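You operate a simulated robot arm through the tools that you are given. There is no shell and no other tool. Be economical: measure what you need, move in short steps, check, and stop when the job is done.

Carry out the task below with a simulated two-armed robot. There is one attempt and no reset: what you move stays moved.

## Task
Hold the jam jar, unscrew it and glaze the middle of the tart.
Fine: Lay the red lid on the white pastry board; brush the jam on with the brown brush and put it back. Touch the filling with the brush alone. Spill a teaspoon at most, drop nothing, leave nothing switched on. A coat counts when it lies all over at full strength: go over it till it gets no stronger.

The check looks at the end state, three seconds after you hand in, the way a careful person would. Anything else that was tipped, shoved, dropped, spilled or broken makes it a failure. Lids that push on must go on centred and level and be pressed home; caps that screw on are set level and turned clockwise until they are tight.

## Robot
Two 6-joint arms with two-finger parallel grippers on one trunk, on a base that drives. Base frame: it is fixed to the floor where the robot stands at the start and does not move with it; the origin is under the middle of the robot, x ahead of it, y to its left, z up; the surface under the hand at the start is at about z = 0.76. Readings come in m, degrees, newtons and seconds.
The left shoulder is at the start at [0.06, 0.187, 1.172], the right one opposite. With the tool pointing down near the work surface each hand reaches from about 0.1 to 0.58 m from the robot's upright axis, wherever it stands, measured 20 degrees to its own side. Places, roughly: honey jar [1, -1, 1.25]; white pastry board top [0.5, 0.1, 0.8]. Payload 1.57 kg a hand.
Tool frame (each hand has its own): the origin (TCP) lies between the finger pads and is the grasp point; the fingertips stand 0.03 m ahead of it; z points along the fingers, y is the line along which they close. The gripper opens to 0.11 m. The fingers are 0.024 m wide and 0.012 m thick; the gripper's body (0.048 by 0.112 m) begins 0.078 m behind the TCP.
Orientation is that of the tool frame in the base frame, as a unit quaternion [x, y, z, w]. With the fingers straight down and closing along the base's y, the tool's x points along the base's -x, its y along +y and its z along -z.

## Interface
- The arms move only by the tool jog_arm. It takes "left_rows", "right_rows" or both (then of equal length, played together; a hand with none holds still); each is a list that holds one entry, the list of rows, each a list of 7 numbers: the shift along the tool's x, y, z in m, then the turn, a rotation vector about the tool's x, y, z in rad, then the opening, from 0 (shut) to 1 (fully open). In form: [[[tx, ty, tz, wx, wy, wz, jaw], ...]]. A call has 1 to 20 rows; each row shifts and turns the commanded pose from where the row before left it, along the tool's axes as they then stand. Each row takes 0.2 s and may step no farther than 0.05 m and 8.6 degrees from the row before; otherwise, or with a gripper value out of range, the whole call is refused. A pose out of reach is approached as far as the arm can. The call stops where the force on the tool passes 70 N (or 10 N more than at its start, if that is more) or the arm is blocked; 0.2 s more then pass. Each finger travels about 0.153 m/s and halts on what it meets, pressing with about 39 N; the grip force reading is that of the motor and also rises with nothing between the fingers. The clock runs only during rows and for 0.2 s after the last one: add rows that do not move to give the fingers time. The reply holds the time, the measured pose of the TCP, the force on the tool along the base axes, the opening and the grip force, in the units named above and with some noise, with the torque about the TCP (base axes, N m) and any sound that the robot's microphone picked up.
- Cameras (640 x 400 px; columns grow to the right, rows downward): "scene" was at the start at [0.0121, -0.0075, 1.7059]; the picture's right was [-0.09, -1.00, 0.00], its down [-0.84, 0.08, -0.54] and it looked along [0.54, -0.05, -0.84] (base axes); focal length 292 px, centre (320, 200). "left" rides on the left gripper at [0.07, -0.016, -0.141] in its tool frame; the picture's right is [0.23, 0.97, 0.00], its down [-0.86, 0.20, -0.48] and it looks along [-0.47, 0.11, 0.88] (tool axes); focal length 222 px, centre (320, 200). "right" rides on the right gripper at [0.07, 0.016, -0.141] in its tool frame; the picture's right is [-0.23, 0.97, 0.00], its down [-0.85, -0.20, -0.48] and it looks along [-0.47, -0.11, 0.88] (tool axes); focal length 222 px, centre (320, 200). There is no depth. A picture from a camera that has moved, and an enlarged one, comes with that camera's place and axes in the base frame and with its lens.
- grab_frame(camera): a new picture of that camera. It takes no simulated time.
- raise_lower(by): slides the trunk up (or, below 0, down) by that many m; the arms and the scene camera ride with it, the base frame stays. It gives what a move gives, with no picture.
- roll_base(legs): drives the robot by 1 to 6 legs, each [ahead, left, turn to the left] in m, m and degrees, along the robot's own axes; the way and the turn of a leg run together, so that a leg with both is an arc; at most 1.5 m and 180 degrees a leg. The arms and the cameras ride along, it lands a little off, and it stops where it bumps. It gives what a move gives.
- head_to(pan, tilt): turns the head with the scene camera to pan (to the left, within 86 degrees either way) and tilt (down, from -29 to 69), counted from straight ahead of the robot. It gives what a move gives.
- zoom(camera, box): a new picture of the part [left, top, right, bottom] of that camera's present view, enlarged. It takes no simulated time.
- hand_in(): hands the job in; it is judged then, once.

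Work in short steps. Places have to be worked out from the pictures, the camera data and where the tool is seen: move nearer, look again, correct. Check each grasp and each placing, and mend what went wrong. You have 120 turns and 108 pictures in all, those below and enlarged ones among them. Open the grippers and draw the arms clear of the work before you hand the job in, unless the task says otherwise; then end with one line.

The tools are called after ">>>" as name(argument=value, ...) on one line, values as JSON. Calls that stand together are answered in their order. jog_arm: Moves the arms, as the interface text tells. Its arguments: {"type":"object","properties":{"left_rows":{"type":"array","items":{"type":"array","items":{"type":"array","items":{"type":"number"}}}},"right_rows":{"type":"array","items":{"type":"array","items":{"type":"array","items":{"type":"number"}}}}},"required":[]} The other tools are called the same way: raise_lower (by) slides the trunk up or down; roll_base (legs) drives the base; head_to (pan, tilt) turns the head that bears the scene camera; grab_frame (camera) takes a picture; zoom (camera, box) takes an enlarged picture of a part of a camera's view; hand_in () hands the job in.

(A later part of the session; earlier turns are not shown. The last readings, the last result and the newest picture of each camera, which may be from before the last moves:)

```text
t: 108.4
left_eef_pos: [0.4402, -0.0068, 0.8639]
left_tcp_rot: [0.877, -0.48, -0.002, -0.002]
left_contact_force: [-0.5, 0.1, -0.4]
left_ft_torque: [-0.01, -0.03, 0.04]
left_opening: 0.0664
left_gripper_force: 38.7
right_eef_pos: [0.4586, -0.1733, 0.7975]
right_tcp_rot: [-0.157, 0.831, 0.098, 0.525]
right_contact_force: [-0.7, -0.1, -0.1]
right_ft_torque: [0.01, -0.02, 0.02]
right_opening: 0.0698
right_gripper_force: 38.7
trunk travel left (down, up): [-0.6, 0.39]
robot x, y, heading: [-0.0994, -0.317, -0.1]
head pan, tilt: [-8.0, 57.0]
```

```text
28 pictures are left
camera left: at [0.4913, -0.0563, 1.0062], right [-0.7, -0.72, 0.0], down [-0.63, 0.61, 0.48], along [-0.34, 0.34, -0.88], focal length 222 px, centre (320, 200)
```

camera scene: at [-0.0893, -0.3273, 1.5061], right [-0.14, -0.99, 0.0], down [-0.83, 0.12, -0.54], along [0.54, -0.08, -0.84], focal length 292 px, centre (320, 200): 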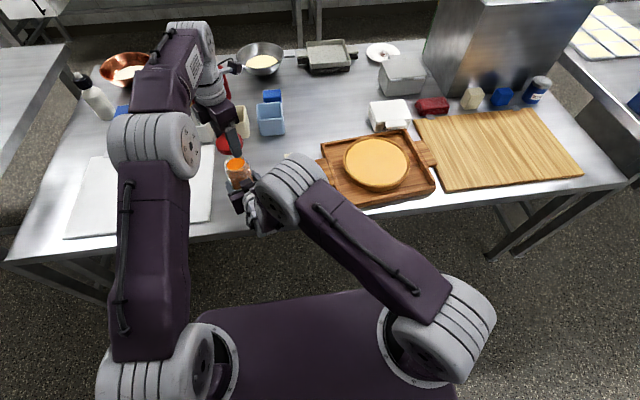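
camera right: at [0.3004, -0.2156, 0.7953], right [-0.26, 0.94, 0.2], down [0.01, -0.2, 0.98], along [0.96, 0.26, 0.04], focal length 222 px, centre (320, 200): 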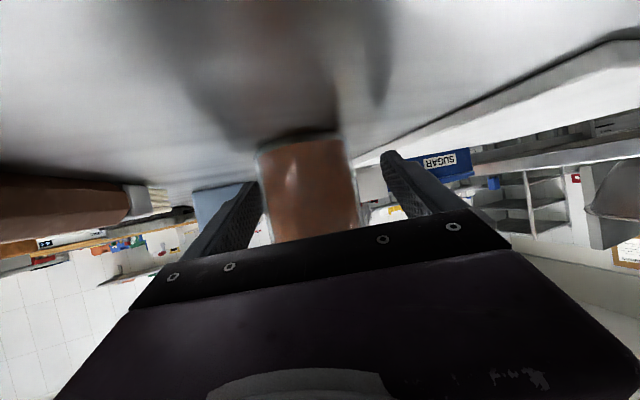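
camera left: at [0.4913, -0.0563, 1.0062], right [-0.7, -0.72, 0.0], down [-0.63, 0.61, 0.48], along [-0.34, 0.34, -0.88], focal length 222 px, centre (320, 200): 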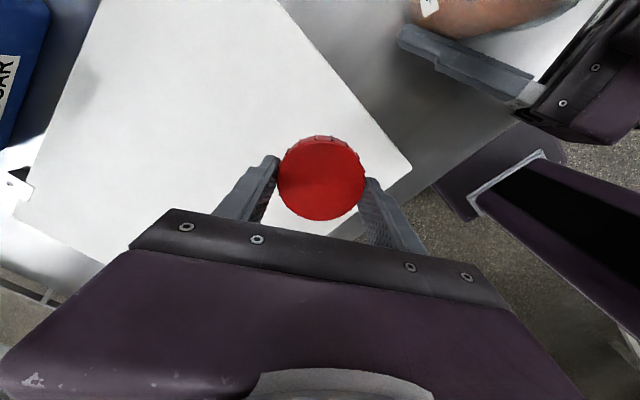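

It's over the board with ~2 cm margin. Lower in small steps until there's contact.

>>> jog_arm(left_rows=[[[0, 0, 0.01, 0, 0, 0, 0], [0, 0, 0.01, 0, 0, 0, 0], [0, 0, 0.006, 0, 0, 0, 0]]])

>>> jog_arm(left_rows=[[[0, 0, 0.004, 0, 0, 0, 0], [0, 0, 0.004, 0, 0, 0, 0], [0, 0, 0.004, 0, 0, 0, 0]]])

```text
t: 109.2
left_eef_pos: [0.4385, -0.0074, 0.8372]
left_tcp_rot: [0.878, -0.479, -0.001, -0.002]
left_contact_force: [-0.3, 0.1, 0.2]
left_ft_torque: [0.0, -0.04, 0.02]
left_opening: 0.0665
left_gripper_force: 39.3
right_eef_pos: [0.4589, -0.1726, 0.799]
right_tcp_rot: [-0.158, 0.83, 0.099, 0.525]
right_contact_force: [0.7, -0.8, -0.4]
right_ft_torque: [0.0, 0.01, 0.0]
right_opening: 0.0699
right_gripper_force: 39.1
trunk travel left (down, up): [-0.6, 0.39]
robot x, y, heading: [-0.0988, -0.3139, -0.2]
head pan, tilt: [-8.0, 57.0]
```

```text
t: 110.0
left_eef_pos: [0.4391, -0.0064, 0.8257]
left_tcp_rot: [0.878, -0.48, -0.002, -0.002]
left_contact_force: [-0.6, 0.0, 0.8]
left_ft_torque: [0.03, 0.0, -0.03]
left_opening: 0.0666
left_gripper_force: 39.1
right_eef_pos: [0.4592, -0.1732, 0.797]
right_tcp_rot: [-0.157, 0.831, 0.099, 0.525]
right_contact_force: [-0.8, -0.8, -0.1]
right_ft_torque: [0.01, -0.01, 0.02]
right_opening: 0.07
right_gripper_force: 38.7
trunk travel left (down, up): [-0.6, 0.39]
robot x, y, heading: [-0.102, -0.3133, -0.2]
head pan, tilt: [-8.0, 57.0]
```

No contact yet at 0.826; continuing down.

>>> jog_arm(left_rows=[[[0, 0, 0.004, 0, 0, 0, 0], [0, 0, 0.004, 0, 0, 0, 0]]])

>>> jog_arm(left_rows=[[[0, 0, 0.003, 0, 0, 0, 0]]])

>>> jog_arm(left_rows=[[[0, 0, 0.003, 0, 0, 0, 0]]])

```text
t: 110.6
left_eef_pos: [0.4395, -0.0063, 0.8187]
left_tcp_rot: [0.878, -0.479, -0.001, -0.003]
left_contact_force: [-0.9, -0.4, -0.1]
left_ft_torque: [0.02, 0.05, 0.03]
left_opening: 0.0662
left_gripper_force: 38.8
right_eef_pos: [0.4598, -0.173, 0.7978]
right_tcp_rot: [-0.158, 0.83, 0.099, 0.525]
right_contact_force: [-0.1, -0.2, -0.2]
right_ft_torque: [0.01, 0.0, -0.01]
right_opening: 0.0702
right_gripper_force: 39.1
trunk travel left (down, up): [-0.6, 0.39]
robot x, y, heading: [-0.1011, -0.3194, -0.4]
head pan, tilt: [-8.0, 57.0]
```

```text
t: 111.0
left_eef_pos: [0.4411, -0.0066, 0.8146]
left_tcp_rot: [0.878, -0.479, -0.002, -0.002]
left_contact_force: [0.7, -0.8, -0.1]
left_ft_torque: [0.01, 0.03, -0.01]
left_opening: 0.0666
left_gripper_force: 38.6
right_eef_pos: [0.4583, -0.1724, 0.7977]
right_tcp_rot: [-0.157, 0.83, 0.098, 0.526]
right_contact_force: [-0.5, 0.5, 1.3]
right_ft_torque: [0.0, 0.02, 0.01]
right_opening: 0.0699
right_gripper_force: 38.9
trunk travel left (down, up): [-0.6, 0.39]
robot x, y, heading: [-0.1014, -0.3175, -0.3]
head pan, tilt: [-8.0, 57.0]
```

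```text
t: 111.4
left_eef_pos: [0.4398, -0.0066, 0.812]
left_tcp_rot: [0.878, -0.479, -0.001, -0.001]
left_contact_force: [0.6, 0.0, 0.6]
left_ft_torque: [0.01, -0.03, 0.01]
left_opening: 0.0664
left_gripper_force: 38.8
right_eef_pos: [0.4588, -0.1723, 0.7984]
right_tcp_rot: [-0.156, 0.831, 0.097, 0.525]
right_contact_force: [0.6, -1.1, -0.2]
right_ft_torque: [-0.04, -0.01, -0.01]
right_opening: 0.07
right_gripper_force: 39.6
trunk travel left (down, up): [-0.6, 0.39]
robot x, y, heading: [-0.1031, -0.3178, -0.1]
head pan, tilt: [-8.0, 57.0]
```

>>> jog_arm(left_rows=[[[0, 0, 0.003, 0, 0, 0, 0]]])

>>> jog_arm(left_rows=[[[0, 0, 0.003, 0, 0, 0, 0]]])

>>> jog_arm(left_rows=[[[0, 0, 0.003, 0, 0, 0, 0]]])

```text
t: 111.8
left_eef_pos: [0.441, -0.0057, 0.8091]
left_tcp_rot: [0.877, -0.48, -0.002, -0.002]
left_contact_force: [0.4, 0.2, -0.1]
left_ft_torque: [-0.02, 0.01, -0.03]
left_opening: 0.0664
left_gripper_force: 38.9
right_eef_pos: [0.4589, -0.173, 0.7976]
right_tcp_rot: [-0.157, 0.83, 0.099, 0.526]
right_contact_force: [-1.1, 0.7, -0.1]
right_ft_torque: [-0.01, -0.01, 0.0]
right_opening: 0.0701
right_gripper_force: 39.1
trunk travel left (down, up): [-0.6, 0.39]
robot x, y, heading: [-0.0956, -0.3154, -0.0]
head pan, tilt: [-8.0, 57.0]
```

```text
t: 112.2
left_eef_pos: [0.4394, -0.0071, 0.8055]
left_tcp_rot: [0.877, -0.48, -0.002, -0.001]
left_contact_force: [-0.3, -0.1, 0.8]
left_ft_torque: [0.03, -0.04, -0.03]
left_opening: 0.0661
left_gripper_force: 38.9
right_eef_pos: [0.4586, -0.1725, 0.7973]
right_tcp_rot: [-0.157, 0.83, 0.098, 0.525]
right_contact_force: [-0.5, -1.1, -0.2]
right_ft_torque: [-0.02, 0.04, -0.02]
right_opening: 0.07
right_gripper_force: 39.0
trunk travel left (down, up): [-0.6, 0.39]
robot x, y, heading: [-0.1007, -0.3166, -0.2]
head pan, tilt: [-8.0, 57.0]
```

```text
t: 112.6
left_eef_pos: [0.4399, -0.006, 0.8039]
left_tcp_rot: [0.877, -0.48, -0.002, -0.003]
left_contact_force: [-1.3, 1.0, -0.6]
left_ft_torque: [-0.05, 0.0, 0.02]
left_opening: 0.0667
left_gripper_force: 39.3
right_eef_pos: [0.4586, -0.1724, 0.798]
right_tcp_rot: [-0.157, 0.83, 0.098, 0.526]
right_contact_force: [-0.5, -0.7, -0.1]
right_ft_torque: [0.03, 0.03, -0.01]
right_opening: 0.07
right_gripper_force: 39.5
trunk travel left (down, up): [-0.6, 0.39]
robot x, y, heading: [-0.1008, -0.3205, -0.4]
head pan, tilt: [-8.0, 57.0]
```

Still free at 0.804 (tips 0.774); continuing.

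>>> jog_arm(left_rows=[[[0, 0, 0.002, 0, 0, 0, 0]]])

>>> jog_arm(left_rows=[[[0, 0, 0.002, 0, 0, 0, 0]]])

>>> zoom(camera="left", box=[220, 80, 420, 240])

```text
t: 113.0
left_eef_pos: [0.4388, -0.007, 0.8026]
left_tcp_rot: [0.878, -0.479, 0.0, -0.003]
left_contact_force: [0.6, -0.2, 6.2]
left_ft_torque: [-0.19, 0.18, 0.01]
left_opening: 0.0662
left_gripper_force: 39.0
right_eef_pos: [0.4574, -0.1734, 0.7985]
right_tcp_rot: [-0.157, 0.831, 0.098, 0.525]
right_contact_force: [0.7, 0.6, -0.1]
right_ft_torque: [-0.01, 0.01, 0.01]
right_opening: 0.07
right_gripper_force: 39.4
trunk travel left (down, up): [-0.6, 0.39]
robot x, y, heading: [-0.097, -0.3132, -0.3]
head pan, tilt: [-8.0, 57.0]
```

```text
t: 113.4
left_eef_pos: [0.439, -0.0069, 0.8026]
left_tcp_rot: [0.878, -0.479, 0.001, -0.005]
left_contact_force: [1.4, 1.9, 24.9]
left_ft_torque: [-0.62, 0.68, -0.04]
left_opening: 0.0662
left_gripper_force: 39.6
right_eef_pos: [0.4575, -0.1728, 0.8008]
right_tcp_rot: [-0.157, 0.831, 0.097, 0.525]
right_contact_force: [0.1, 0.3, -4.1]
right_ft_torque: [0.02, 0.01, 0.02]
right_opening: 0.07
right_gripper_force: 38.7
trunk travel left (down, up): [-0.6, 0.39]
robot x, y, heading: [-0.1009, -0.3158, -0.3]
head pan, tilt: [-8.0, 57.0]
```

```text
2.50 times, centred on (320, 160) of left
camera zoom: at [0.4906, -0.0559, 0.9444], right [-0.7, -0.72, -0.01], down [-0.63, 0.61, 0.48], along [-0.34, 0.34, -0.88], focal length 555 px, centre (320, 300)
```

zoom: 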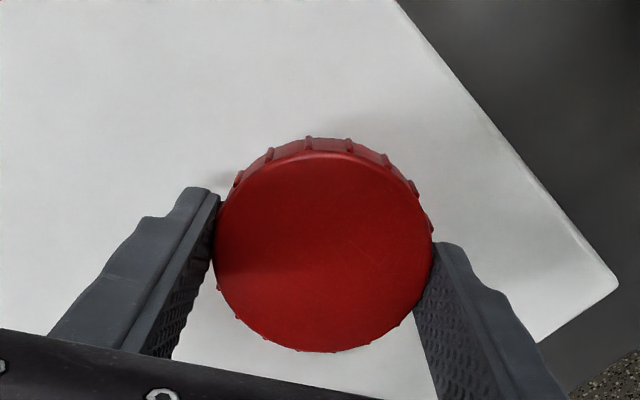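

Contact with the board: 25 N at 0.8026. I'll back off 2 mm, open, lift straight up and check.

>>> jog_arm(left_rows=[[[0, 0, -0.002, 0, 0, 0, 0], [0, 0, 0, 0, 0, 0, 0.65], [0, 0, 0, 0, 0, 0, 0.75], [0, 0, 0, 0, 0, 0, 0.85], [0, 0, 0, 0, 0, 0, 0.85], [0, 0, -0.03, 0, 0, 0, 0.85], [0, 0, -0.04, 0, 0, 0, 0.85], [0, 0, -0.04, 0, 0, 0, 0.85], [0, 0, -0.04, 0, 0, 0, 0.85], [0, 0, -0.04, 0, 0, 0, 0.85], [0, 0, 0, 0, 0, 0, 0.85]]])

>>> grab_frame(camera="left")

```text
t: 115.8
left_eef_pos: [0.4399, -0.0082, 0.9921]
left_tcp_rot: [0.878, -0.479, -0.001, -0.002]
left_contact_force: [0.9, -0.2, 0.2]
left_ft_torque: [0.0, -0.01, 0.01]
left_opening: 0.0935
left_gripper_force: 0.2
right_eef_pos: [0.4591, -0.1722, 0.7974]
right_tcp_rot: [-0.157, 0.83, 0.098, 0.526]
right_contact_force: [0.3, -0.8, -4.6]
right_ft_torque: [0.0, 0.02, -0.01]
right_opening: 0.07
right_gripper_force: 39.1
trunk travel left (down, up): [-0.6, 0.39]
robot x, y, heading: [-0.1021, -0.3139, -0.1]
head pan, tilt: [-8.0, 57.0]
```

```text
26 pictures are left
camera left: at [0.4921, -0.0576, 1.133], right [-0.7, -0.72, 0.0], down [-0.63, 0.61, 0.48], along [-0.34, 0.34, -0.88], focal length 222 px, centre (320, 200)
```

left: 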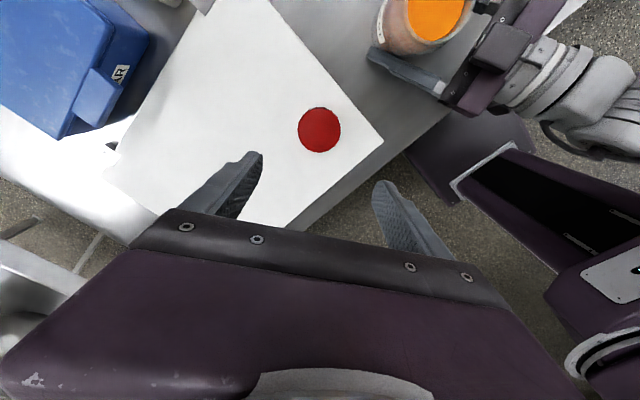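

The lid lies flat on the board and the open jar is full of jam to near the rim. I'll park the left hand, release the jar, raise the right hand straight off and yaw it in line with the brush.

>>> jog_arm(left_rows=[[[0, 0, 0, 0, 0, 0, 0.85], [0, 0, 0, 0, 0, 0, 0.85], [0, 0, 0, 0, 0, 0, 0.85], [-0.028, -0.018, -0.03, 0, 0, 0, 0.85], [-0.028, -0.018, -0.03, 0, 0, 0, 0.85], [-0.028, -0.018, -0.03, 0, 0, 0, 0.85], [0, 0, 0, 0, 0, 0, 0.85], [0, 0, 0, 0, 0, 0, 0.85], [0, 0, 0, 0, 0, 0, 0.85], [0, 0, 0, 0, 0, 0, 0.85], [0, 0, 0, 0, 0, 0, 0.85], [0, 0, 0, 0, 0, 0, 0.85]]], right_rows=[[[0, 0, 0, 0, 0, 0, 0.7], [0, 0, 0, 0, 0, 0, 0.85], [0, 0, 0, 0, 0, 0, 1], [0, 0, 0, 0, 0, 0, 1], [-0.0362, 0, -0.0169, 0, 0, 0, 1], [-0.0362, 0, -0.0169, 0, 0, 0, 1], [-0.0362, 0, -0.0169, 0, 0, 0, 1], [-0.0362, 0, -0.0169, 0, 0, 0, 1], [0, 0, 0, 0.0947, 0, 0.0443, 1], [0, 0, 0, 0.0947, 0, 0.0443, 1], [0, 0, 0, 0.0947, 0, 0.0443, 1], [0, 0, 0, 0, 0, 0, 1]]])

>>> grab_frame(camera="scene")

```text
t: 118.4
left_eef_pos: [0.4008, 0.0741, 1.0652]
left_tcp_rot: [0.877, -0.48, -0.002, -0.002]
left_contact_force: [0.1, -0.3, 0.4]
left_ft_torque: [0.02, 0.02, -0.03]
left_opening: 0.0935
left_gripper_force: 0.1
left hand out of reach, approached as far as the arm can: row 5, 6
right_eef_pos: [0.4594, -0.1714, 0.9566]
right_tcp_rot: [-0.026, 0.844, 0.014, 0.535]
right_contact_force: [-0.8, -0.5, 0.6]
right_ft_torque: [0.02, 0.01, -0.01]
right_opening: 0.11
right_gripper_force: 0.1
trunk travel left (down, up): [-0.6, 0.39]
robot x, y, heading: [-0.0989, -0.3169, -0.1]
head pan, tilt: [-8.0, 57.0]
```

```text
25 pictures are left
camera scene: at [-0.0897, -0.3276, 1.5062], right [-0.14, -0.99, 0.0], down [-0.83, 0.12, -0.54], along [0.54, -0.08, -0.84], focal length 292 px, centre (320, 200)
```

scene: 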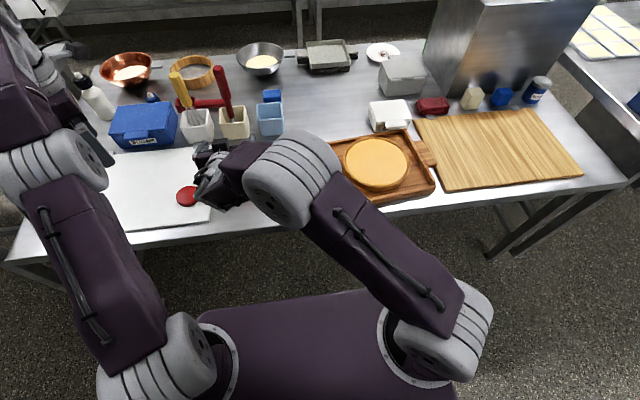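

Right hand is tilted 65° and aligned with the brush direction. I'll move over the brush handle at z≈0.90 and look.

>>> jog_arm(right_rows=[[[0.0, -0.0321, 0, 0, 0, 0, 1], [0.0, -0.0321, 0, 0, 0, 0, 1], [0.0205, -0.0321, 0.001, 0, 0, 0, 1], [0.0205, -0.0321, 0.001, 0, 0, 0, 1], [0.0205, -0.0321, 0.0005, 0, 0, 0, 0.8], [0, 0, 0, 0, 0, 0, 0.7]]])

>>> grab_frame(camera="right")

>>> zoom(camera="scene", box=[160, 120, 440, 240])

```text
t: 119.8
left_eef_pos: [0.3999, 0.0755, 1.0655]
left_tcp_rot: [0.878, -0.479, -0.001, -0.001]
left_contact_force: [-0.1, -0.3, 0.2]
left_ft_torque: [-0.03, -0.02, 0.0]
left_opening: 0.0935
left_gripper_force: 0.0
right_eef_pos: [0.4478, -0.3326, 0.9017]
right_tcp_rot: [-0.027, 0.845, 0.011, 0.533]
right_contact_force: [1.0, -0.5, -0.5]
right_ft_torque: [0.01, -0.02, 0.0]
right_opening: 0.0768
right_gripper_force: 0.1
trunk travel left (down, up): [-0.6, 0.39]
robot x, y, heading: [-0.0996, -0.3189, -0.1]
head pan, tilt: [-8.0, 57.0]
```

```text
24 pictures are left
camera right: at [0.2891, -0.3243, 0.8988], right [0.04, 0.98, 0.2], down [-0.05, -0.19, 0.98], along [1.0, -0.05, 0.04], focal length 222 px, centre (320, 200)
```

right: 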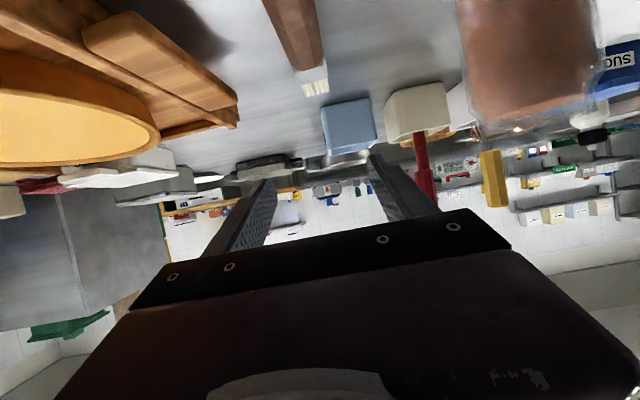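

```text
2.29 times, centred on (300, 180) of scene
camera zoom: at [-0.0901, -0.3268, 1.5062], right [-0.14, -0.99, 0.0], down [-0.83, 0.12, -0.54], along [0.54, -0.08, -0.84], focal length 668 px, centre (366, 246)
```

zoom: 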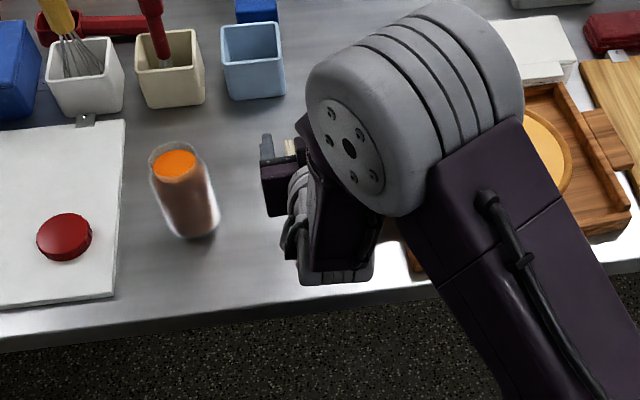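

The brush handle lies at y≈-0.326, along x. I'll align, descend to z≈0.79 and close.

>>> jog_arm(right_rows=[[[0.0203, 0.0013, 0.0095, 0, 0, 0, 0.68], [0.0203, 0.0013, 0.0095, 0, 0, 0, 0.68], [0.0203, 0.0013, 0.0095, 0, 0, 0, 0.68], [0.0203, 0.0013, 0.0095, 0, 0, 0, 0.68], [0.0203, 0.0013, 0.0095, 0, 0, 0, 0.68], [0, 0, 0, 0, 0, 0, 0.68]]])

>>> grab_frame(camera="right")

```text
t: 121.2
left_eef_pos: [0.4003, 0.0752, 1.0652]
left_tcp_rot: [0.878, -0.479, -0.002, -0.004]
left_contact_force: [0.6, -0.4, 0.5]
left_ft_torque: [-0.01, 0.02, 0.0]
left_opening: 0.0938
left_gripper_force: 0.0
right_eef_pos: [0.4728, -0.2964, 0.8098]
right_tcp_rot: [-0.026, 0.845, 0.01, 0.535]
right_contact_force: [-0.3, -0.9, -0.5]
right_ft_torque: [0.0, 0.0, -0.01]
right_opening: 0.0747
right_gripper_force: 0.1
right hand out of reach, approached as far as the arm can: row 1, 2, 3, 4, 5
trunk travel left (down, up): [-0.6, 0.39]
robot x, y, heading: [-0.1001, -0.3206, -0.3]
head pan, tilt: [-8.0, 57.0]
```

```text
22 pictures are left
camera right: at [0.3155, -0.2881, 0.8073], right [0.04, 0.98, 0.19], down [-0.05, -0.19, 0.98], along [1.0, -0.05, 0.04], focal length 222 px, centre (320, 200)
```

right: 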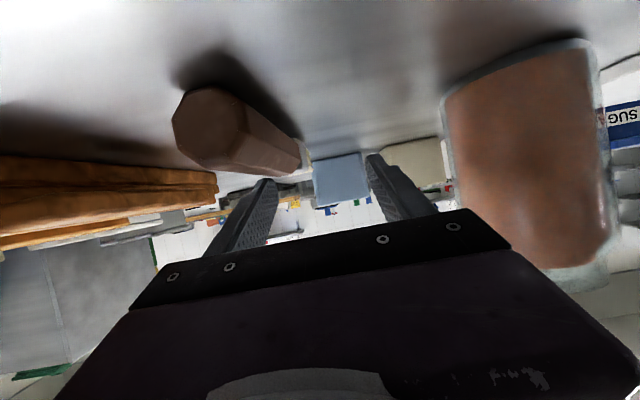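

It hit the wrist limit and drifted (no contact). I'll lift 5 cm and reduce the tilt to 40°, which is enough for the brush.

>>> jog_arm(right_rows=[[[-0.0226, 0, -0.0106, 0, 0, 0, 0.68], [-0.0226, 0, -0.0106, 0, 0, 0, 0.68], [0, 0, 0, 0, 0.145, 0, 0.68], [0, 0, 0, 0, 0.145, 0, 0.68], [0, 0, 0, 0, 0.145, 0, 0.68], [0, -0.015, 0, 0, 0, 0, 0.68], [0, -0.015, 0, 0, 0, 0, 0.68], [0, 0, 0, 0, 0, 0, 0.68]]])

```text
t: 123.0
left_eef_pos: [0.4009, 0.0759, 1.0672]
left_tcp_rot: [0.878, -0.48, -0.002, -0.002]
left_contact_force: [0.6, -0.6, -0.5]
left_ft_torque: [-0.02, 0.0, 0.0]
left_opening: 0.0937
left_gripper_force: 0.1
right_eef_pos: [0.4769, -0.3268, 0.8602]
right_tcp_rot: [-0.028, 0.94, 0.008, 0.339]
right_contact_force: [0.0, -0.4, 0.7]
right_ft_torque: [-0.03, 0.02, 0.02]
right_opening: 0.0747
right_gripper_force: 0.1
trunk travel left (down, up): [-0.6, 0.39]
robot x, y, heading: [-0.1023, -0.3151, -0.0]
head pan, tilt: [-8.0, 57.0]
```

In reach now. Descend to z≈0.794 over the handle and view.

>>> jog_arm(right_rows=[[[0.0185, 0, 0.0132, 0, 0, 0, 0.68], [0.0185, 0, 0.0132, 0, 0, 0, 0.68], [0.0185, 0, 0.0132, 0, 0, 0, 0.68], [0, 0, 0, 0, 0, 0, 0.68]]])

>>> grab_frame(camera="right")

```text
t: 124.0
left_eef_pos: [0.4001, 0.0754, 1.0651]
left_tcp_rot: [0.877, -0.48, -0.001, -0.003]
left_contact_force: [-0.5, 0.1, -0.7]
left_ft_torque: [0.0, -0.01, -0.02]
left_opening: 0.0932
left_gripper_force: 0.1
right_eef_pos: [0.4592, -0.3281, 0.7945]
right_tcp_rot: [-0.027, 0.94, 0.007, 0.341]
right_contact_force: [-0.5, -0.4, 0.2]
right_ft_torque: [0.0, -0.01, -0.04]
right_opening: 0.0748
right_gripper_force: 0.0
trunk travel left (down, up): [-0.6, 0.39]
robot x, y, heading: [-0.1029, -0.3166, -0.1]
head pan, tilt: [-8.0, 57.0]
```

```text
21 pictures are left
camera right: at [0.3137, -0.319, 0.857], right [0.12, 0.98, 0.14], down [0.36, -0.18, 0.92], along [0.92, -0.06, -0.38], focal length 222 px, centre (320, 200)
```

right: 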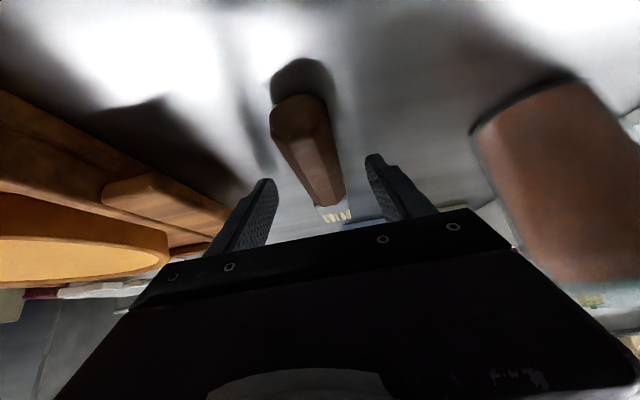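

The handle is centred between the fingers. Close and lift 15 cm.

>>> jog_arm(right_rows=[[[0, 0, 0, 0, 0, 0, 0.3], [0, 0, 0, 0, 0, 0, 0], [0, 0, 0, 0, 0, 0, 0], [0, 0, 0, 0, 0, 0, 0]]])

>>> jog_arm(right_rows=[[[-0.0193, 0, -0.023, 0, 0, 0, 0], [-0.0257, 0, -0.0306, 0, 0, 0, 0], [-0.0257, 0, -0.0306, 0, 0, 0, 0], [-0.0257, 0, -0.0306, 0, 0, 0, 0], [0, 0, 0, 0, 0.145, 0, 0], [0, 0, 0, 0, 0.145, 0, 0], [0, 0, 0, 0, 0.145, 0, 0], [0, 0, 0, 0, 0.145, 0, 0], [0, 0, 0, 0, 0.145, 0, 0], [0, 0, 0, 0, 0.145, 0, 0], [0, 0, 0, 0, 0.145, 0, 0], [0, 0, 0, 0, 0, 0, 0]]])

>>> grab_frame(camera="right")

>>> grab_frame(camera="scene")

```text
t: 125.0
left_eef_pos: [0.4011, 0.0754, 1.0647]
left_tcp_rot: [0.877, -0.48, -0.002, -0.001]
left_contact_force: [-0.5, 0.3, 0.6]
left_ft_torque: [0.02, -0.02, -0.01]
left_opening: 0.0935
left_gripper_force: 0.0
right_eef_pos: [0.4581, -0.3268, 0.7946]
right_tcp_rot: [-0.028, 0.94, 0.008, 0.34]
right_contact_force: [0.4, 1.3, -0.2]
right_ft_torque: [0.0, 0.03, 0.0]
right_opening: 0.0302
right_gripper_force: 39.1
trunk travel left (down, up): [-0.6, 0.39]
robot x, y, heading: [-0.098, -0.3157, -0.0]
head pan, tilt: [-8.0, 57.0]
```

```text
t: 127.6
left_eef_pos: [0.4004, 0.0756, 1.0659]
left_tcp_rot: [0.878, -0.479, -0.001, -0.003]
left_contact_force: [0.4, -0.6, 2.1]
left_ft_torque: [0.02, -0.04, 0.04]
left_opening: 0.0937
left_gripper_force: 0.0
right_eef_pos: [0.3875, -0.3526, 0.932]
right_tcp_rot: [-0.029, 0.987, -0.006, -0.161]
right_contact_force: [-1.0, 0.1, -0.7]
right_ft_torque: [0.0, 0.01, -0.01]
right_opening: 0.0302
right_gripper_force: 38.8
right hand out of reach, approached as far as the arm can: row 9, 10, 11
trunk travel left (down, up): [-0.6, 0.39]
robot x, y, heading: [-0.102, -0.3169, -0.1]
head pan, tilt: [-8.0, 57.0]
```

```text
20 pictures are left
camera right: at [0.3651, -0.3355, 1.088], right [0.16, 0.98, -0.08], down [0.97, -0.14, 0.18], along [0.17, -0.1, -0.98], focal length 222 px, centre (320, 200)
```

right: 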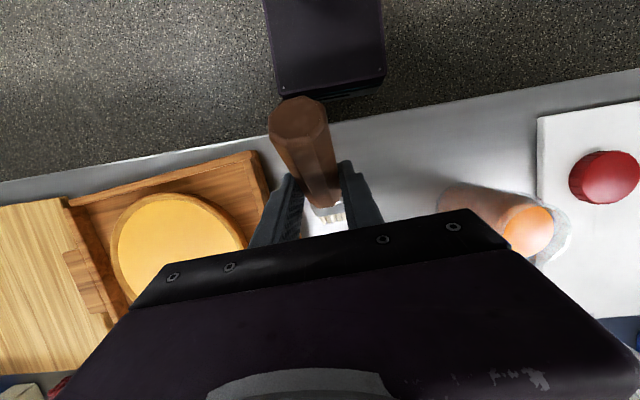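

```text
19 pictures are left
camera scene: at [-0.0903, -0.3272, 1.5062], right [-0.14, -0.99, 0.0], down [-0.83, 0.12, -0.54], along [0.54, -0.08, -0.84], focal length 292 px, centre (320, 200)
```

scene: 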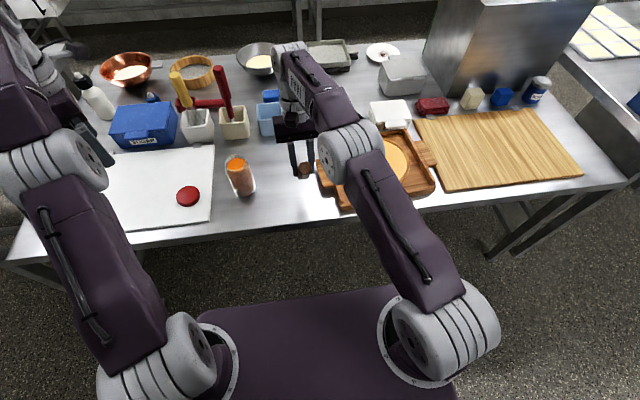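

Brush gripped (0.0302) and swung bristles-down, about 60–70° inclined. The arm is now stretched, so I'll drive forward 0.10 m and raise the hand for the jar.

>>> roll_base(legs=[[0.1, 0, 0]])

>>> jog_arm(right_rows=[[[0.02, 0.02, -0.04, 0, 0, 0, 0], [0.02, 0.03, -0.03, 0, 0, 0, 0], [0.01, 0.03, -0.01, 0, 0, 0, 0], [0, 0.03, 0, 0, 0, 0, 0], [0, 0.03, 0, 0, 0, 0, 0], [0, 0, 0, 0, 0, 0, 0]]])

>>> grab_frame(camera="right")

```text
t: 128.8
left_eef_pos: [0.4979, 0.0745, 1.0646]
left_tcp_rot: [0.878, -0.479, -0.002, -0.002]
left_contact_force: [0.9, -0.4, 0.0]
left_ft_torque: [0.04, 0.07, -0.02]
left_opening: 0.0933
left_gripper_force: 0.2
right_eef_pos: [0.4857, -0.3507, 0.9322]
right_tcp_rot: [-0.029, 0.987, -0.006, -0.16]
right_contact_force: [1.0, 0.1, -0.8]
right_ft_torque: [0.04, 0.03, 0.0]
right_opening: 0.0304
right_gripper_force: 38.7
trunk travel left (down, up): [-0.6, 0.39]
robot x, y, heading: [-0.007, -0.316, -0.3]
head pan, tilt: [-8.0, 57.0]
```

```text
t: 130.2
left_eef_pos: [0.4973, 0.0741, 1.0642]
left_tcp_rot: [0.878, -0.478, -0.002, -0.003]
left_contact_force: [0.6, 1.0, 0.9]
left_ft_torque: [-0.02, -0.01, 0.01]
left_opening: 0.0936
left_gripper_force: 0.1
right_eef_pos: [0.4133, -0.2407, 1.0155]
right_tcp_rot: [-0.028, 0.987, -0.006, -0.159]
right_contact_force: [0.5, 0.2, -0.7]
right_ft_torque: [-0.01, 0.0, 0.01]
right_opening: 0.0301
right_gripper_force: 39.0
right hand out of reach, approached as far as the arm can: row 1, 2, 3, 4, 5
trunk travel left (down, up): [-0.6, 0.39]
robot x, y, heading: [-0.0054, -0.3184, -0.2]
head pan, tilt: [-8.0, 57.0]
```

```text
18 pictures are left
camera right: at [0.3905, -0.2246, 1.1708], right [0.16, 0.98, -0.08], down [0.97, -0.14, 0.18], along [0.17, -0.1, -0.98], focal length 222 px, centre (320, 200)
```

right: 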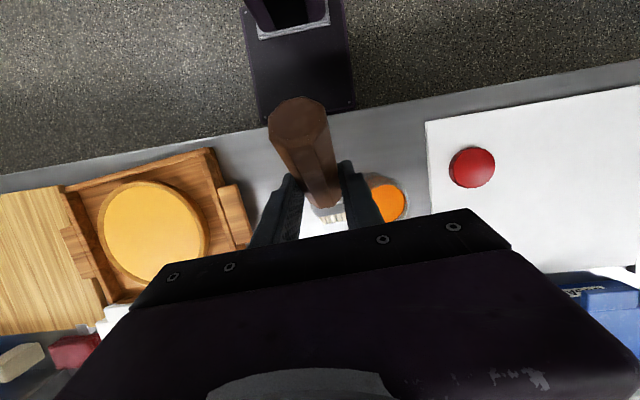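

Clear view. The arm needs a higher shoulder for this pose, so I'll raise the trunk 0.2 m and bring the brush tip above the jar.

>>> raise_lower(by=0.2)

>>> jog_arm(right_rows=[[[-0.0142, 0.0134, 0.0371, 0, 0, 0, 0], [-0.0142, 0.0134, 0.0371, 0, 0, 0, 0], [-0.0142, 0.0134, 0.0371, 0, 0, 0, 0], [-0.0142, 0.0134, 0.0371, 0, 0, 0, 0], [-0.0142, 0.0134, 0.0371, 0, 0, 0, 0], [0, 0, 0, 0, 0, 0, 0]]])

>>> zoom(camera="right", box=[220, 90, 460, 240])

>>> grab_frame(camera="scene")

```text
t: 132.3
left_eef_pos: [0.4973, 0.0764, 1.2646]
left_tcp_rot: [0.878, -0.479, -0.002, -0.003]
left_contact_force: [0.3, 0.1, 0.3]
left_ft_torque: [0.02, -0.02, -0.03]
left_opening: 0.0936
left_gripper_force: 0.1
right_eef_pos: [0.413, -0.2416, 1.2152]
right_tcp_rot: [-0.028, 0.987, -0.006, -0.159]
right_contact_force: [-0.8, 0.0, -0.7]
right_ft_torque: [-0.01, 0.02, 0.0]
right_opening: 0.0305
right_gripper_force: 38.7
trunk travel left (down, up): [-0.8, 0.19]
robot x, y, heading: [-0.002, -0.3147, -0.3]
head pan, tilt: [-8.0, 57.0]
```

```text
t: 133.7
left_eef_pos: [0.4966, 0.0751, 1.2647]
left_tcp_rot: [0.878, -0.478, -0.001, -0.003]
left_contact_force: [-0.2, 0.2, 0.1]
left_ft_torque: [0.02, -0.05, 0.03]
left_opening: 0.0935
left_gripper_force: 0.0
right_eef_pos: [0.4086, -0.1828, 1.0179]
right_tcp_rot: [-0.029, 0.987, -0.006, -0.16]
right_contact_force: [-0.2, 0.8, -1.0]
right_ft_torque: [0.01, -0.01, 0.01]
right_opening: 0.0304
right_gripper_force: 38.9
right hand out of reach, approached as far as the arm can: row 4, 5
trunk travel left (down, up): [-0.8, 0.19]
robot x, y, heading: [-0.0061, -0.3143, -0.1]
head pan, tilt: [-8.0, 57.0]
```

```text
2.67 times, centred on (340, 165) of right
camera zoom: at [0.3855, -0.1672, 1.1738], right [0.16, 0.98, -0.08], down [0.97, -0.14, 0.18], along [0.17, -0.1, -0.98], focal length 592 px, centre (267, 293)
```

zoom: 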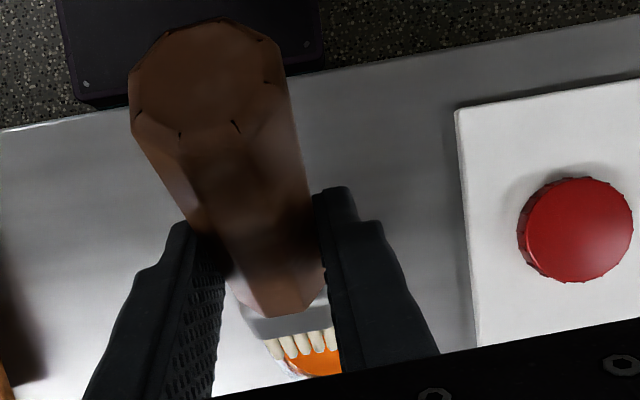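

```text
16 pictures are left
camera scene: at [0.0066, -0.328, 1.7062], right [-0.14, -0.99, 0.0], down [-0.83, 0.12, -0.54], along [0.54, -0.08, -0.84], focal length 292 px, centre (320, 200)
```

scene: 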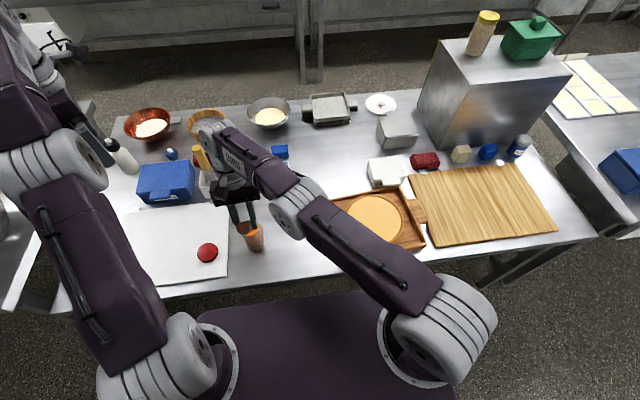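

The bristles hover near the jam but the arm is at its reach limit. I'll shift the base 0.1 m left and re-centre the tip over the jar.

>>> roll_base(legs=[[0, 0.1, 0]])

>>> jog_arm(right_rows=[[[-0.001, -0.0298, 0, 0, 0, 0, 0], [-0.001, -0.0298, 0, 0, 0, 0, 0], [-0.001, -0.0298, -0.001, 0, 0, 0, 0], [0, 0, 0, 0, 0, 0, 0]]])

>>> zoom(camera="scene", box=[220, 170, 380, 270])

>>> zoom(camera="right", box=[270, 150, 430, 250])

```text
t: 134.9
left_eef_pos: [0.4965, 0.1759, 1.2661]
left_tcp_rot: [0.878, -0.479, -0.002, -0.002]
left_contact_force: [-0.6, -0.7, -0.2]
left_ft_torque: [0.03, -0.01, 0.02]
left_opening: 0.0934
left_gripper_force: 0.2
right_eef_pos: [0.408, -0.0821, 1.0186]
right_tcp_rot: [-0.03, 0.987, -0.005, -0.16]
right_contact_force: [-0.7, 0.1, -1.2]
right_ft_torque: [0.0, 0.02, 0.02]
right_opening: 0.0301
right_gripper_force: 39.6
trunk travel left (down, up): [-0.8, 0.19]
robot x, y, heading: [-0.0036, -0.2101, -0.3]
head pan, tilt: [-8.0, 57.0]
```

```text
t: 135.9
left_eef_pos: [0.4975, 0.1769, 1.2649]
left_tcp_rot: [0.878, -0.479, -0.002, -0.002]
left_contact_force: [0.2, 0.4, -0.1]
left_ft_torque: [0.01, 0.02, -0.02]
left_opening: 0.0937
left_gripper_force: 0.1
right_eef_pos: [0.444, -0.1436, 1.0197]
right_tcp_rot: [-0.029, 0.986, -0.007, -0.162]
right_contact_force: [-0.1, 0.0, -1.1]
right_ft_torque: [0.04, 0.0, 0.01]
right_opening: 0.0302
right_gripper_force: 38.9
right hand out of reach, approached as far as the arm can: row 1, 2, 3
trunk travel left (down, up): [-0.8, 0.19]
robot x, y, heading: [-0.0052, -0.2154, -0.1]
head pan, tilt: [-8.0, 57.0]
```

```text
4.00 times, centred on (300, 220) of scene
camera zoom: at [0.0072, -0.2263, 1.7062], right [-0.14, -0.99, 0.0], down [-0.83, 0.12, -0.54], along [0.54, -0.08, -0.84], focal length 1170 px, centre (400, 120)
```

zoom: 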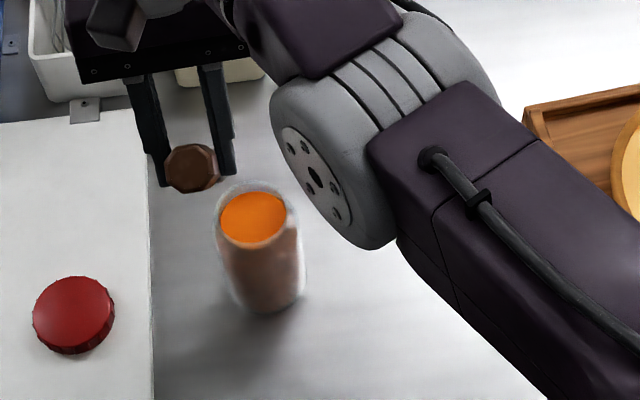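

```text
4.00 times, centred on (350, 200) of right
camera zoom: at [0.4232, -0.1266, 1.1758], right [0.16, 0.98, -0.08], down [0.97, -0.14, 0.18], along [0.17, -0.1, -0.98], focal length 888 px, centre (200, 200)
```

zoom: 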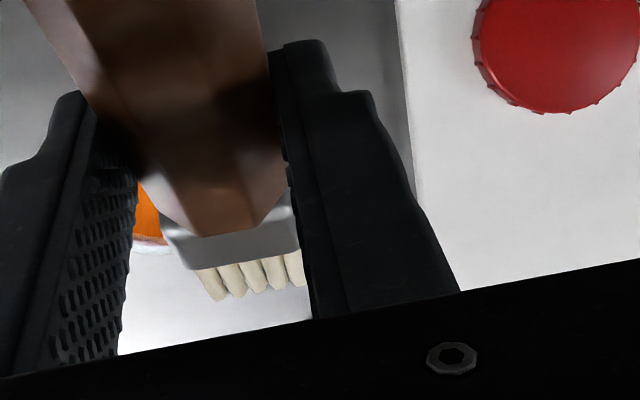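

The jar is at about (0.464, -0.174), with the jam just under the rim. The backward tilt limits reach, so I'll reduce it by 12° (the brush stays ~46–55° down), then re-aim.

>>> jog_arm(right_rows=[[[0, 0, 0, 0, -0.109, 0, 0], [0, 0, 0, 0, -0.109, 0, 0], [0, 0, 0, 0, 0, 0, 0]]])

```text
t: 136.7
left_eef_pos: [0.497, 0.1769, 1.2644]
left_tcp_rot: [0.878, -0.479, -0.001, -0.003]
left_contact_force: [-0.3, 0.0, 0.5]
left_ft_torque: [-0.03, 0.01, 0.02]
left_opening: 0.0935
left_gripper_force: 0.1
right_eef_pos: [0.458, -0.1334, 1.0198]
right_tcp_rot: [-0.025, 0.996, -0.003, -0.084]
right_contact_force: [-0.4, 0.3, -0.9]
right_ft_torque: [-0.02, 0.01, 0.0]
right_opening: 0.0303
right_gripper_force: 38.9
right hand out of reach, approached as far as the arm can: row 1, 2
trunk travel left (down, up): [-0.8, 0.19]
robot x, y, heading: [-0.0039, -0.2127, -0.1]
head pan, tilt: [-8.0, 57.0]
```

Now move to put the tip over the jar centre.

>>> jog_arm(right_rows=[[[0.0167, -0.0135, 0.0, 0, 0, 0, 0], [0.0167, -0.0135, 0.0, 0, 0, 0, 0], [0.0167, -0.0135, 0.0, 0, 0, 0, 0], [0, 0, 0.015, 0, 0, 0, 0]]])

>>> zoom(camera="scene", box=[240, 170, 360, 260])

```text
t: 137.7
left_eef_pos: [0.4976, 0.1791, 1.2653]
left_tcp_rot: [0.878, -0.479, -0.002, -0.001]
left_contact_force: [0.4, 0.1, 0.9]
left_ft_torque: [-0.02, 0.04, -0.01]
left_opening: 0.0935
left_gripper_force: 0.1
right_eef_pos: [0.408, -0.1762, 1.0122]
right_tcp_rot: [-0.025, 0.996, -0.004, -0.084]
right_contact_force: [1.0, -0.2, -1.2]
right_ft_torque: [0.03, -0.02, -0.02]
right_opening: 0.0303
right_gripper_force: 39.0
trunk travel left (down, up): [-0.8, 0.19]
robot x, y, heading: [-0.0053, -0.2153, -0.1]
head pan, tilt: [-8.0, 57.0]
```

```text
4.44 times, centred on (300, 215) of scene
camera zoom: at [0.0074, -0.225, 1.7062], right [-0.14, -0.99, 0.0], down [-0.83, 0.12, -0.54], along [0.54, -0.08, -0.84], focal length 1300 px, centre (409, 133)
```

zoom: 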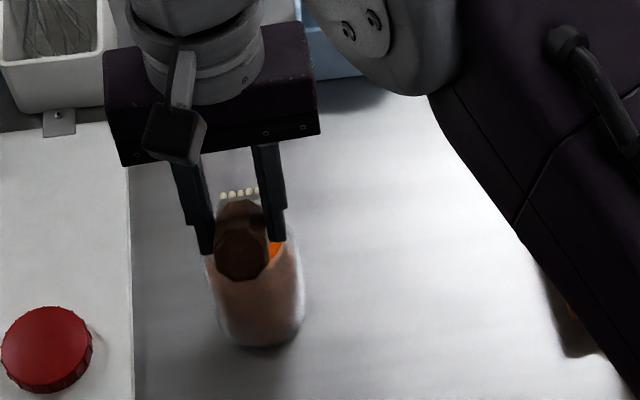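

Tip is ~14 mm too far forward; correct, then dip ~5 cm down into the jam and back up, checking forces.

>>> jog_arm(right_rows=[[[0.0138, 0, 0.0023, 0, 0, 0, 0], [-0.004, 0, 0.0245, 0, 0, 0, 0], [-0.004, 0, 0.0245, 0, 0, 0, 0], [-0.001, 0, 0.005, 0, 0, 0, 0], [0, 0, 0, 0, 0, 0, 0]]])

>>> zoom(camera="scene", box=[240, 170, 360, 260])

```text
t: 138.9
left_eef_pos: [0.494, 0.1787, 1.2659]
left_tcp_rot: [0.878, -0.478, -0.001, -0.002]
left_contact_force: [0.0, -0.6, 0.8]
left_ft_torque: [0.0, 0.01, 0.03]
left_opening: 0.0937
left_gripper_force: 0.0
right_eef_pos: [0.3928, -0.1747, 0.9597]
right_tcp_rot: [-0.026, 0.996, -0.004, -0.083]
right_contact_force: [-1.8, 3.0, 17.2]
right_ft_torque: [0.24, -0.83, 0.15]
right_opening: 0.0304
right_gripper_force: 38.7
trunk travel left (down, up): [-0.8, 0.19]
robot x, y, heading: [-0.009, -0.2118, -0.1]
head pan, tilt: [-8.0, 57.0]
```

```text
4.44 times, centred on (300, 215) of scene
camera zoom: at [0.0038, -0.2247, 1.7063], right [-0.14, -0.99, 0.0], down [-0.83, 0.12, -0.55], along [0.54, -0.08, -0.84], focal length 1300 px, centre (409, 133)
```

zoom: 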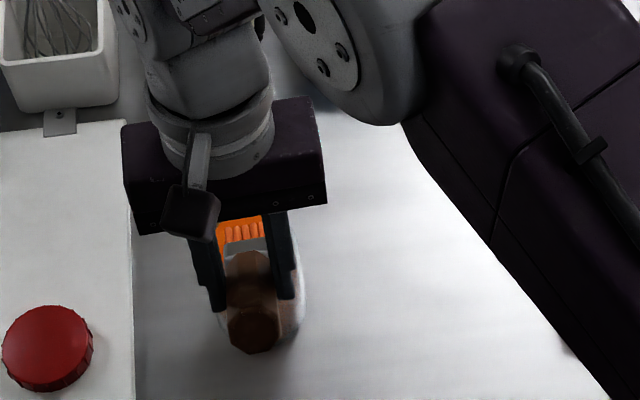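

The bristles are orange (17 N contact on the jam). I'll lift out and carry the brush over the tart, then look.

>>> jog_arm(right_rows=[[[0.004, 0, -0.025, 0, 0, 0, 0], [0.006, 0, -0.035, 0, 0, 0, 0], [0.006, 0, -0.035, 0, 0, 0, 0], [0, -0.045, 0, 0, 0, 0, 0], [0, -0.045, 0, 0, 0, 0, 0], [0, -0.045, 0, 0, 0, 0, 0], [0, -0.045, 0, 0, 0, 0, 0], [0, -0.045, 0, 0, 0, 0, 0], [0, -0.045, 0, 0, 0, 0, 0], [0, -0.045, 0, 0, 0, 0, 0], [0, -0.045, 0, 0, 0, 0, 0], [0, -0.045, 0, 0, 0, 0, 0], [0, 0, 0, 0, 0, 0, 0]]])

>>> grab_frame(camera="right")

>>> head_to(pan=-25, tilt=57)

>>> grab_frame(camera="scene")

```text
t: 141.7
left_eef_pos: [0.4969, 0.1778, 1.2647]
left_tcp_rot: [0.878, -0.478, -0.001, -0.001]
left_contact_force: [0.5, 0.2, 1.1]
left_ft_torque: [-0.01, 0.01, 0.02]
left_opening: 0.0934
left_gripper_force: 0.0
right_eef_pos: [0.4152, -0.5811, 1.0589]
right_tcp_rot: [-0.026, 0.996, -0.005, -0.086]
right_contact_force: [-0.5, 1.1, -1.1]
right_ft_torque: [0.01, 0.02, 0.02]
right_opening: 0.0303
right_gripper_force: 38.9
trunk travel left (down, up): [-0.8, 0.19]
robot x, y, heading: [-0.0021, -0.2146, -0.2]
head pan, tilt: [-8.0, 57.0]
```

```text
11 pictures are left
camera right: at [0.3702, -0.5648, 1.2093], right [0.17, 0.98, -0.04], down [0.93, -0.15, 0.33], along [0.32, -0.1, -0.94], focal length 222 px, centre (320, 200)
```

right: 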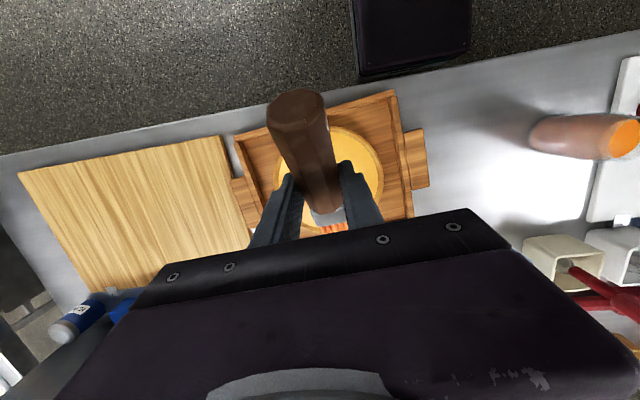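

```text
t: 142.5
left_eef_pos: [0.4973, 0.1785, 1.265]
left_tcp_rot: [0.878, -0.479, -0.001, -0.003]
left_contact_force: [-0.3, -0.2, 0.1]
left_ft_torque: [0.02, -0.03, 0.01]
left_opening: 0.0934
left_gripper_force: 0.1
right_eef_pos: [0.4167, -0.5811, 1.0587]
right_tcp_rot: [-0.026, 0.996, -0.004, -0.084]
right_contact_force: [-0.3, -0.1, -1.1]
right_ft_torque: [0.01, 0.01, -0.01]
right_opening: 0.0301
right_gripper_force: 39.1
trunk travel left (down, up): [-0.8, 0.19]
robot x, y, heading: [-0.004, -0.2166, 0.0]
head pan, tilt: [-25.0, 57.0]
```

```text
10 pictures are left
camera scene: at [0.0012, -0.245, 1.7062], right [-0.42, -0.91, 0.0], down [-0.76, 0.36, -0.54], along [0.49, -0.23, -0.84], focal length 292 px, centre (320, 200)
```

scene: 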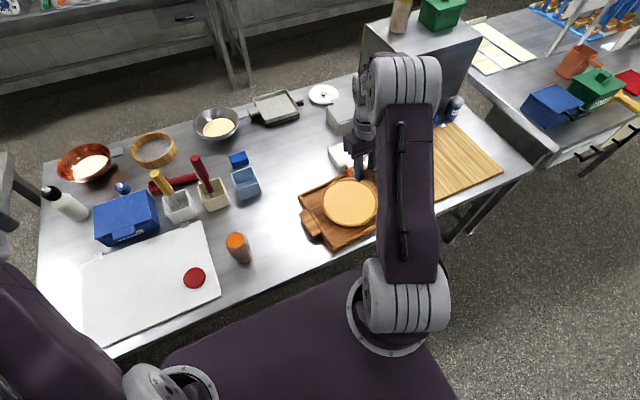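

Tart centre ≈ (0.469, -0.582), filling radius ≈ 0.089; brush tip is ~0.082 ahead and ~0.094 below the TCP. I'll come down over the centre in steps.

>>> jog_arm(right_rows=[[[0.0013, 0, 0.0357, 0, 0, 0, 0], [0.0013, 0, 0.0357, 0, 0, 0, 0], [0.0013, 0, 0.0357, 0, 0, 0, 0], [0.0013, 0, 0.0257, 0, 0, 0, 0], [0, 0, 0, 0, 0, 0, 0]]])

>>> jog_arm(right_rows=[[[-0.0017, 0, 0.0099, 0, 0, 0, 0]]])

>>> jog_arm(right_rows=[[[-0.0008, 0, 0.0049, 0, 0, 0, 0]]])

>>> jog_arm(right_rows=[[[-0.0008, 0, 0.0049, 0, 0, 0, 0]]])

```text
t: 143.7
left_eef_pos: [0.4971, 0.1776, 1.265]
left_tcp_rot: [0.878, -0.479, -0.001, -0.003]
left_contact_force: [-0.7, -0.1, -0.5]
left_ft_torque: [0.04, -0.01, 0.03]
left_opening: 0.0934
left_gripper_force: 0.0
right_eef_pos: [0.3882, -0.5836, 0.9271]
right_tcp_rot: [-0.026, 0.996, -0.005, -0.084]
right_contact_force: [-0.7, 0.4, -0.4]
right_ft_torque: [0.0, 0.02, -0.01]
right_opening: 0.0305
right_gripper_force: 38.6
trunk travel left (down, up): [-0.8, 0.19]
robot x, y, heading: [-0.009, -0.21, -0.3]
head pan, tilt: [-25.0, 57.0]
```

```text
t: 144.1
left_eef_pos: [0.4976, 0.1779, 1.2649]
left_tcp_rot: [0.878, -0.479, -0.001, -0.004]
left_contact_force: [-0.3, -0.1, -0.6]
left_ft_torque: [-0.02, 0.0, 0.01]
left_opening: 0.0933
left_gripper_force: 0.0
right_eef_pos: [0.3876, -0.5839, 0.9152]
right_tcp_rot: [-0.026, 0.996, -0.004, -0.084]
right_contact_force: [-0.2, 0.4, -0.1]
right_ft_torque: [0.01, 0.03, -0.01]
right_opening: 0.0303
right_gripper_force: 39.1
trunk travel left (down, up): [-0.8, 0.19]
robot x, y, heading: [-0.0063, -0.2165, 0.1]
head pan, tilt: [-25.0, 57.0]
```

```text
t: 144.5
left_eef_pos: [0.4978, 0.1776, 1.2649]
left_tcp_rot: [0.878, -0.479, -0.001, -0.003]
left_contact_force: [-0.9, 0.3, 0.7]
left_ft_torque: [0.03, 0.0, 0.0]
left_opening: 0.0933
left_gripper_force: 0.1
right_eef_pos: [0.3886, -0.5831, 0.9122]
right_tcp_rot: [-0.026, 0.996, -0.005, -0.084]
right_contact_force: [-0.9, 0.4, -1.1]
right_ft_torque: [0.03, -0.01, 0.01]
right_opening: 0.0302
right_gripper_force: 38.8
trunk travel left (down, up): [-0.8, 0.19]
robot x, y, heading: [-0.0044, -0.2128, -0.1]
head pan, tilt: [-25.0, 57.0]
```

```text
t: 144.9
left_eef_pos: [0.4963, 0.1769, 1.2657]
left_tcp_rot: [0.878, -0.479, -0.001, -0.002]
left_contact_force: [0.0, 0.0, 0.5]
left_ft_torque: [0.02, 0.01, -0.04]
left_opening: 0.0937
left_gripper_force: 0.1
right_eef_pos: [0.3877, -0.5823, 0.9071]
right_tcp_rot: [-0.027, 0.996, -0.005, -0.084]
right_contact_force: [1.8, 0.5, -1.0]
right_ft_torque: [-0.02, -0.01, 0.04]
right_opening: 0.0302
right_gripper_force: 38.8
trunk travel left (down, up): [-0.8, 0.19]
robot x, y, heading: [-0.0052, -0.2163, -0.1]
head pan, tilt: [-25.0, 57.0]
```

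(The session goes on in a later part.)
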